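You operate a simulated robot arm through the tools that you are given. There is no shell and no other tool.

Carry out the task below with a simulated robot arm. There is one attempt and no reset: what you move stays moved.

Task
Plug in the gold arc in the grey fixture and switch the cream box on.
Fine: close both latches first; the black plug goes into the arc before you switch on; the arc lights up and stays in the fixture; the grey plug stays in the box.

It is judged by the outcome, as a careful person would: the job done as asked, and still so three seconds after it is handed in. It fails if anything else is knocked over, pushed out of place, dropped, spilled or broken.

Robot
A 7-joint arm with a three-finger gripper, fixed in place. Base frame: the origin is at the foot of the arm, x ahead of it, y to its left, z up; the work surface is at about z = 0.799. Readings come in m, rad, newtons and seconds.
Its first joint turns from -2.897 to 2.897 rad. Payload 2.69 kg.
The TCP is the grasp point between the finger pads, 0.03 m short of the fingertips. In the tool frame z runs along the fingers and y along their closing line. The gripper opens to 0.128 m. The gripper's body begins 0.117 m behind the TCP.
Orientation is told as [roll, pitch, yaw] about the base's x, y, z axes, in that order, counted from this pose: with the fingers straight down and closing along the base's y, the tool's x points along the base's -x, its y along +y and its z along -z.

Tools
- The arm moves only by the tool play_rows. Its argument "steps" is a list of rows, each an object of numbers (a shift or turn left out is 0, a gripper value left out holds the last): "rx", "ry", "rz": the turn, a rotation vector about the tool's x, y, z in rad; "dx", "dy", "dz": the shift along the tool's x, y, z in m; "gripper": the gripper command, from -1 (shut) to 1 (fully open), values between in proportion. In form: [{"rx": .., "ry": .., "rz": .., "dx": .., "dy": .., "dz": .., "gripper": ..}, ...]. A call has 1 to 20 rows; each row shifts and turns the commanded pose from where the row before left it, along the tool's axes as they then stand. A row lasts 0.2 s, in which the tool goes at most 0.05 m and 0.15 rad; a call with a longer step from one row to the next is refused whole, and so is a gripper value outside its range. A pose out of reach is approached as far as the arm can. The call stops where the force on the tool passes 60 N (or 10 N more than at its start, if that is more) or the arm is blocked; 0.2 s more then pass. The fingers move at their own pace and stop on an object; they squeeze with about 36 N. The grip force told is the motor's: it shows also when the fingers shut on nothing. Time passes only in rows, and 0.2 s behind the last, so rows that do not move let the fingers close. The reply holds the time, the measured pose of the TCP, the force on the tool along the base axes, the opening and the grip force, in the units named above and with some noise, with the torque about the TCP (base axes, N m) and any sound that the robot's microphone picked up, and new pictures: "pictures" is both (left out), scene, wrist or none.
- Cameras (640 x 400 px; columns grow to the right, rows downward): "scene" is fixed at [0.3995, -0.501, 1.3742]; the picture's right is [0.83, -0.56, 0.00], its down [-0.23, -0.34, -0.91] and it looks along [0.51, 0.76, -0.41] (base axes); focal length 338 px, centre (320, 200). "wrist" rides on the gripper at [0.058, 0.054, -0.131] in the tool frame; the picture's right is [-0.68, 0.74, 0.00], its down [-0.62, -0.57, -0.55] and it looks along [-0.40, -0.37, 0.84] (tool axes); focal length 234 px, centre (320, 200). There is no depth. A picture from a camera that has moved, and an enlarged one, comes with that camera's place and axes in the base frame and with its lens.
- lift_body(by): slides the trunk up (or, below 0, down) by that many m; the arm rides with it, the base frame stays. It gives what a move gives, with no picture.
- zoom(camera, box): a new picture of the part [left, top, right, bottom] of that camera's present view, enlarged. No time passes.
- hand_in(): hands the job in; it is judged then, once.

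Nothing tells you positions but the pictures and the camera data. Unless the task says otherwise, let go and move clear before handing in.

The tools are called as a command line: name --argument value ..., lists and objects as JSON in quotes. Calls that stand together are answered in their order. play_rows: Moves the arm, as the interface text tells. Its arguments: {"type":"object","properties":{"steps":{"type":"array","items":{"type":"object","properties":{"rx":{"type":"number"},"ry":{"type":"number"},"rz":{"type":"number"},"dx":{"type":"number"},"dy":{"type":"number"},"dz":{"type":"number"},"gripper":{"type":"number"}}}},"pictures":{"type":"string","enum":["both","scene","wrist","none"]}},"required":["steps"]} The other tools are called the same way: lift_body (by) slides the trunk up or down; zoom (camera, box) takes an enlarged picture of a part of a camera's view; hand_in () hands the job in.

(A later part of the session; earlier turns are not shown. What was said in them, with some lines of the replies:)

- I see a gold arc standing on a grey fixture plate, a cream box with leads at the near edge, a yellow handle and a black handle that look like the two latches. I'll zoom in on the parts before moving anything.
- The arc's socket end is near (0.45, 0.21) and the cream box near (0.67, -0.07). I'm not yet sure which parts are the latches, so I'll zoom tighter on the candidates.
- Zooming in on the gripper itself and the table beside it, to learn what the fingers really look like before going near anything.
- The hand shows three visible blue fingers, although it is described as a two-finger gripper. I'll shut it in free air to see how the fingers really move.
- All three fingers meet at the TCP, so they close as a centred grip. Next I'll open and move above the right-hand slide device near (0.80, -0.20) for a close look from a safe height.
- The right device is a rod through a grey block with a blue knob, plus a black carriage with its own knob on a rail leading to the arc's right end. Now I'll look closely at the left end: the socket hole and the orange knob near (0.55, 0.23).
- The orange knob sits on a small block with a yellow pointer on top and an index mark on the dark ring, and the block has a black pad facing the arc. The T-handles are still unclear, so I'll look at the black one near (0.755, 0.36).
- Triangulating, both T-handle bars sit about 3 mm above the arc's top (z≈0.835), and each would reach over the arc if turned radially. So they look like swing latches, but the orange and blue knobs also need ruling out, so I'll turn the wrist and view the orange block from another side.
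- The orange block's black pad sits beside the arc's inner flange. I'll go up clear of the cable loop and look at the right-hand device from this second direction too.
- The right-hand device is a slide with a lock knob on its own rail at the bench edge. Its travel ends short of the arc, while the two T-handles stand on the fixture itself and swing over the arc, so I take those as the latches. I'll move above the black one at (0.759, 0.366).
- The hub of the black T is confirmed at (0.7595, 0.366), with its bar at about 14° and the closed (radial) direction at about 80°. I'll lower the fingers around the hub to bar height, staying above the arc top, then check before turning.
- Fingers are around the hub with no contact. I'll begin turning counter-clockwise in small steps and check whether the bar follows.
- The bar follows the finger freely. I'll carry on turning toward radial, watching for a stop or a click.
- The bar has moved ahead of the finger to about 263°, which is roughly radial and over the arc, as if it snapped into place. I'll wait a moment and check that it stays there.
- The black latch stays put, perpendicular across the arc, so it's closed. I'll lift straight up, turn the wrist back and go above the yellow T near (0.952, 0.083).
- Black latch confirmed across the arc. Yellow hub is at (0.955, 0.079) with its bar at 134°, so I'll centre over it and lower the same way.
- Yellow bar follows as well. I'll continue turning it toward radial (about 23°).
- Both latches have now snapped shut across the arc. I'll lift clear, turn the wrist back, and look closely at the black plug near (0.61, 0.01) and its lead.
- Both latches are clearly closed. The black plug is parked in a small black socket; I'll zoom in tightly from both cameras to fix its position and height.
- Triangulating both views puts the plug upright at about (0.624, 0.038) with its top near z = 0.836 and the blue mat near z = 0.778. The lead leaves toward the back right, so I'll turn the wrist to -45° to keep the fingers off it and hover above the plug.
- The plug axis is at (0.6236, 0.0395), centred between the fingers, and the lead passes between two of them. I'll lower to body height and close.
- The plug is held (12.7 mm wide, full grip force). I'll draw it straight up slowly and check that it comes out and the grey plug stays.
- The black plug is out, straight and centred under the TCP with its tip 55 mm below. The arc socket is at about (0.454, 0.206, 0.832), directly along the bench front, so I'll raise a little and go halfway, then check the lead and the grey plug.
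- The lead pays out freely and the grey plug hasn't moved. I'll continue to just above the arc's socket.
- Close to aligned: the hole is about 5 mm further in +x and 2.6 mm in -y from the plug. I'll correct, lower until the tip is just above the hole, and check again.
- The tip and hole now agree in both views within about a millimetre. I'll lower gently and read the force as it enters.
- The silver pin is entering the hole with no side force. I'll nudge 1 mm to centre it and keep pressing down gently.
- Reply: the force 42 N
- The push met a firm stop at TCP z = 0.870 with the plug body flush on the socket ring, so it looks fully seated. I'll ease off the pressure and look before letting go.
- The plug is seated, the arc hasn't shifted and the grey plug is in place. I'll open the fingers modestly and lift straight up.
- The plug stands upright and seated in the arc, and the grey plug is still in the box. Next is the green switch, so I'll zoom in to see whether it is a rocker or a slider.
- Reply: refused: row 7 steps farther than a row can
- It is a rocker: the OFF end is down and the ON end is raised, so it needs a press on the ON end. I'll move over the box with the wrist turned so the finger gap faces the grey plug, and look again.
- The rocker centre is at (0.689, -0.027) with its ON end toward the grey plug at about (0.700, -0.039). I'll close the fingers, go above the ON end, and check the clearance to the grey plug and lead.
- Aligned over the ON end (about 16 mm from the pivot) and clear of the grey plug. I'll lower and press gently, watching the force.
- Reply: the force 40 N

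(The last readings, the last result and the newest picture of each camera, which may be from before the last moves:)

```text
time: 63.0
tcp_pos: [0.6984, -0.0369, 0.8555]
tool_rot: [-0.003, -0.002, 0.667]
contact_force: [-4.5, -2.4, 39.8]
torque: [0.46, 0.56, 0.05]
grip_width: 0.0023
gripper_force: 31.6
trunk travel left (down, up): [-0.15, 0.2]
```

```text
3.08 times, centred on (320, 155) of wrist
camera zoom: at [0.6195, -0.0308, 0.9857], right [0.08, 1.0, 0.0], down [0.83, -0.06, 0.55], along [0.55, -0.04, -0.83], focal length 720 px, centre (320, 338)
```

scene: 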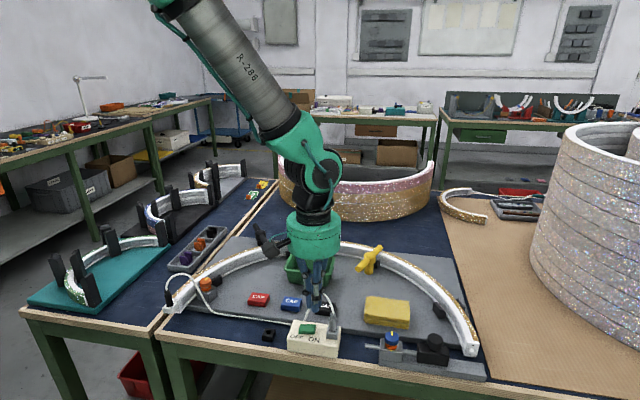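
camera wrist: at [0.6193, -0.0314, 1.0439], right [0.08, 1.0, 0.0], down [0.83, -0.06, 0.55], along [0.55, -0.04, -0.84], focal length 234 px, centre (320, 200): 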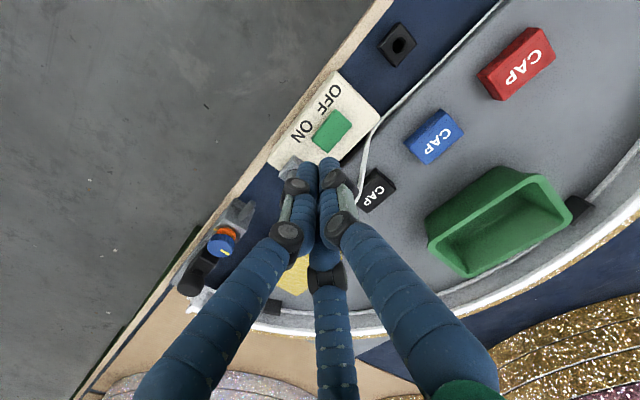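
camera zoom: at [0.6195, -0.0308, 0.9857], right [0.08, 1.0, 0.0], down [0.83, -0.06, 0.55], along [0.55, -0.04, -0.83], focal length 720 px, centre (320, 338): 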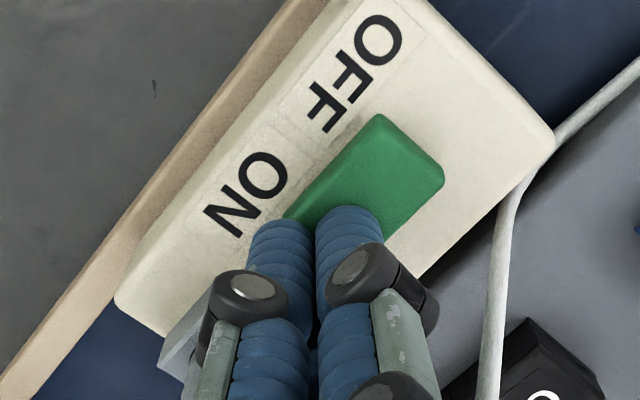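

The rocker has tipped: the OFF end is now up. I'll ease off, lift, and look at whether the arc is lit.

play_rows --steps '[{"dz": -0.004}, {"dz": -0.02}, {"dz": -0.04}, {"dz": -0.045}]' --pictures "both"

zoom --camera "scene" --box '[270, 290, 350, 350]'

zoom --camera "scene" --box '[150, 210, 490, 380]'

```text
time: 64.0
tcp_pos: [0.6963, -0.0365, 0.9578]
tool_rot: [0.002, 0.001, 0.668]
contact_force: [0.2, 0.1, 0.1]
torque: [0.03, -0.06, 0.0]
grip_width: 0.0021
gripper_force: 31.4
trunk travel left (down, up): [-0.15, 0.2]
camera wrist: at [0.6179, -0.0307, 1.089], right [0.08, 1.0, 0.0], down [0.83, -0.06, 0.55], along [0.55, -0.04, -0.84], focal length 234 px, centre (320, 200)
```

scene: 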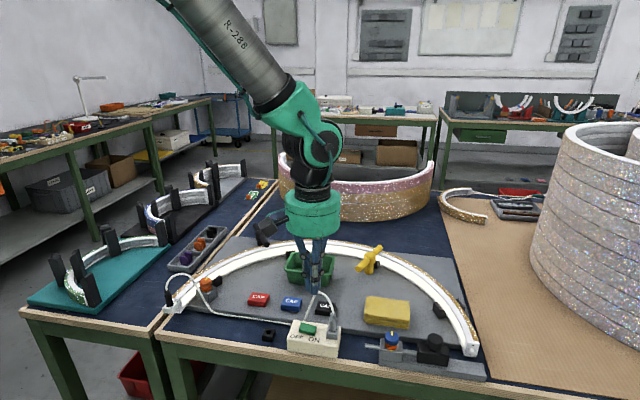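
wrist: 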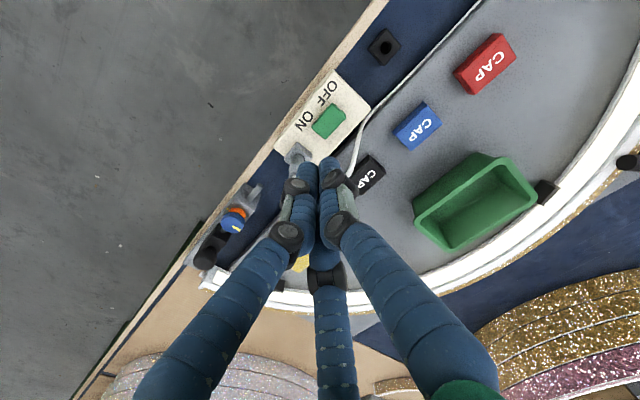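

```text
6.67 times, centred on (310, 320) of scene
camera zoom: at [0.3995, -0.501, 1.3742], right [0.83, -0.56, 0.0], down [-0.23, -0.34, -0.91], along [0.51, 0.76, -0.41], focal length 2250 px, centre (387, -600)
```

zoom: 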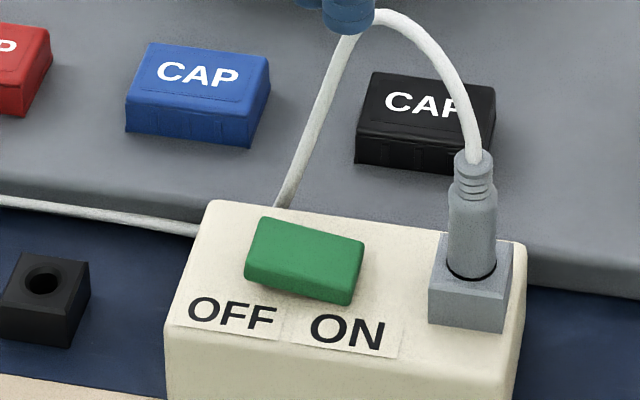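

```text
1.88 times, centred on (320, 295) of scene
camera zoom: at [0.3995, -0.501, 1.3742], right [0.83, -0.56, 0.0], down [-0.23, -0.34, -0.91], along [0.51, 0.76, -0.41], focal length 635 px, centre (320, 21)
```

zoom: 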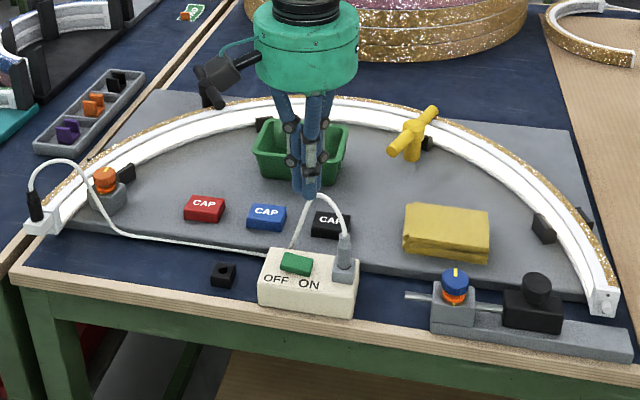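

The arc's inner channel has gone from grey to bright white, so it is lit, and the rocker stays on ON. I'll move up and clear, then do a final check of everything.

play_rows --steps '[{"dz": -0.045}, {"dz": -0.045}, {"dz": -0.045}, {"dz": -0.045}, {"dx": 0.03, "dy": 0.03}, {"dx": 0.03, "dy": 0.03}, {"dx": 0.03, "dy": 0.03}, {"dx": 0.03, "dy": 0.03}, {"gripper": 0}, {}, {}, {}]' --pictures "both"

zoom --camera "scene" --box '[150, 210, 330, 330]'

zoom --camera "scene" --box '[310, 230, 500, 380]'

zoom --camera "scene" --box '[250, 280, 360, 360]'

zoom --camera "scene" --box '[150, 265, 214, 315]'

```text
time: 66.6
tcp_pos: [0.5232, -0.0176, 1.1386]
tool_rot: [0.0, -0.001, 0.666]
contact_force: [0.1, -0.4, 0.1]
torque: [0.02, 0.0, 0.03]
grip_width: 0.0638
gripper_force: 0.1
trunk travel left (down, up): [-0.15, 0.2]
camera wrist: at [0.4457, -0.0107, 1.2711], right [0.08, 1.0, 0.0], down [0.83, -0.06, 0.55], along [0.55, -0.04, -0.84], focal length 234 px, centre (320, 200)
```

scene: 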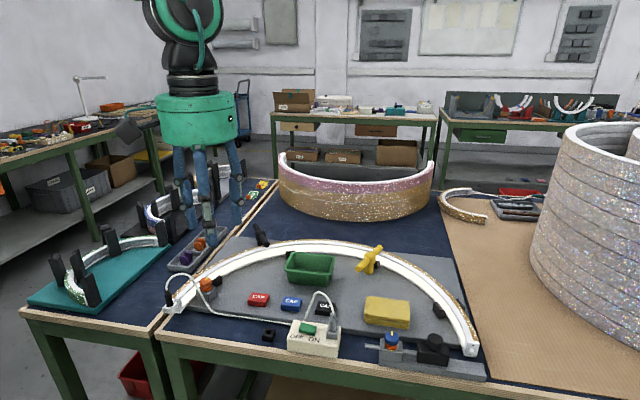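
wrist: 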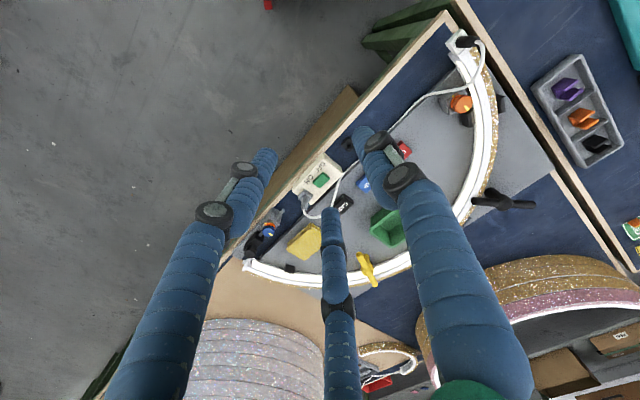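

```text
3.33 times, centred on (240, 270) of scene
camera zoom: at [0.3995, -0.501, 1.3742], right [0.83, -0.56, 0.0], down [-0.23, -0.34, -0.91], along [0.51, 0.76, -0.41], focal length 1125 px, centre (587, -33)
```

zoom: 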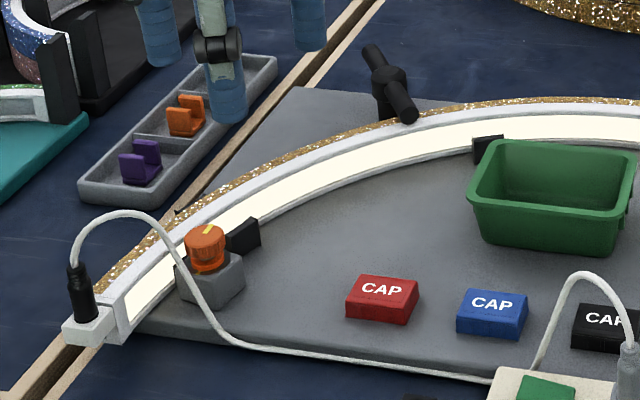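

```text
2.67 times, centred on (405, 305) of scene
camera zoom: at [0.3995, -0.501, 1.3742], right [0.83, -0.56, 0.0], down [-0.23, -0.34, -0.91], along [0.51, 0.76, -0.41], focal length 900 px, centre (93, -80)
```

zoom: 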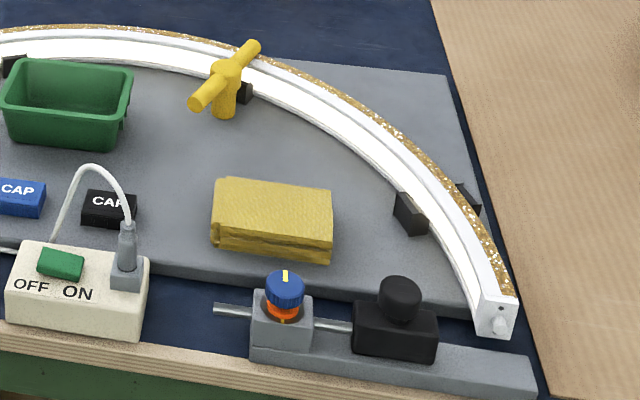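

```text
5.00 times, centred on (305, 320) of scene
camera zoom: at [0.3995, -0.501, 1.3742], right [0.83, -0.56, 0.0], down [-0.23, -0.34, -0.91], along [0.51, 0.76, -0.41], focal length 1687 px, centre (395, -400)
```

zoom: 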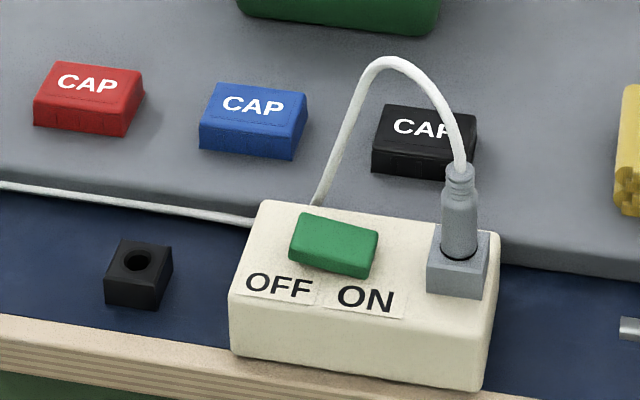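

```text
8.00 times, centred on (182, 290) of scene
camera zoom: at [0.3995, -0.501, 1.3742], right [0.83, -0.56, 0.0], down [-0.23, -0.34, -0.91], along [0.51, 0.76, -0.41], focal length 2700 px, centre (1424, -520)
```

zoom: 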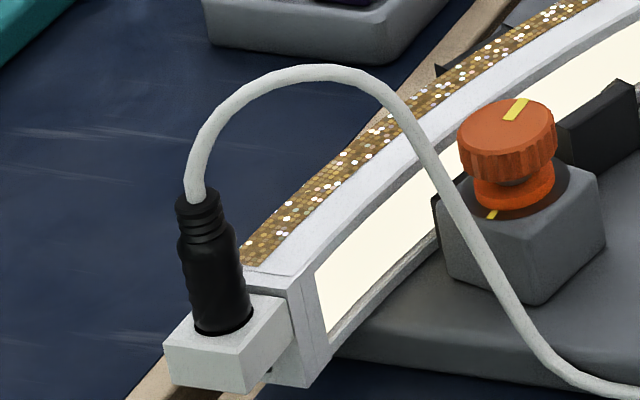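

The arc is glowing along its whole inner channel and still in the fixture, and both T-latches lie across it. The black plug is seated in the arc, the grey plug is still in the box, the rocker is on ON, and nothing else has moved. The hand is empty and clear, so I'm handing in.

hand_in

```text
The job is handed in.
```

The gold arc is plugged in and lit, and the job is handed in. I haven't been told the verdict.

- **Latches:** I closed both first. I took the black and yellow T-handles to be the latches, because they stand on the grey fixture and their bars swing over the arc. Both snapped into place across it. I left the orange and blue knobs alone, since they looked like separate devices.
- **Black plug:** I moved it from its parking socket into the arc's left end before switching on. It went in until it met a firm stop, and it stands upright.
- **Switch:** I pressed the ON end of the green rocker. The arc's inner channel went from grey to bright white and was still lit a few seconds later.
- **Everything else:** The arc is still in the fixture and the grey plug is still in the box. Nothing else looked disturbed in the final pictures, and the arm is clear with nothing in the gripper.
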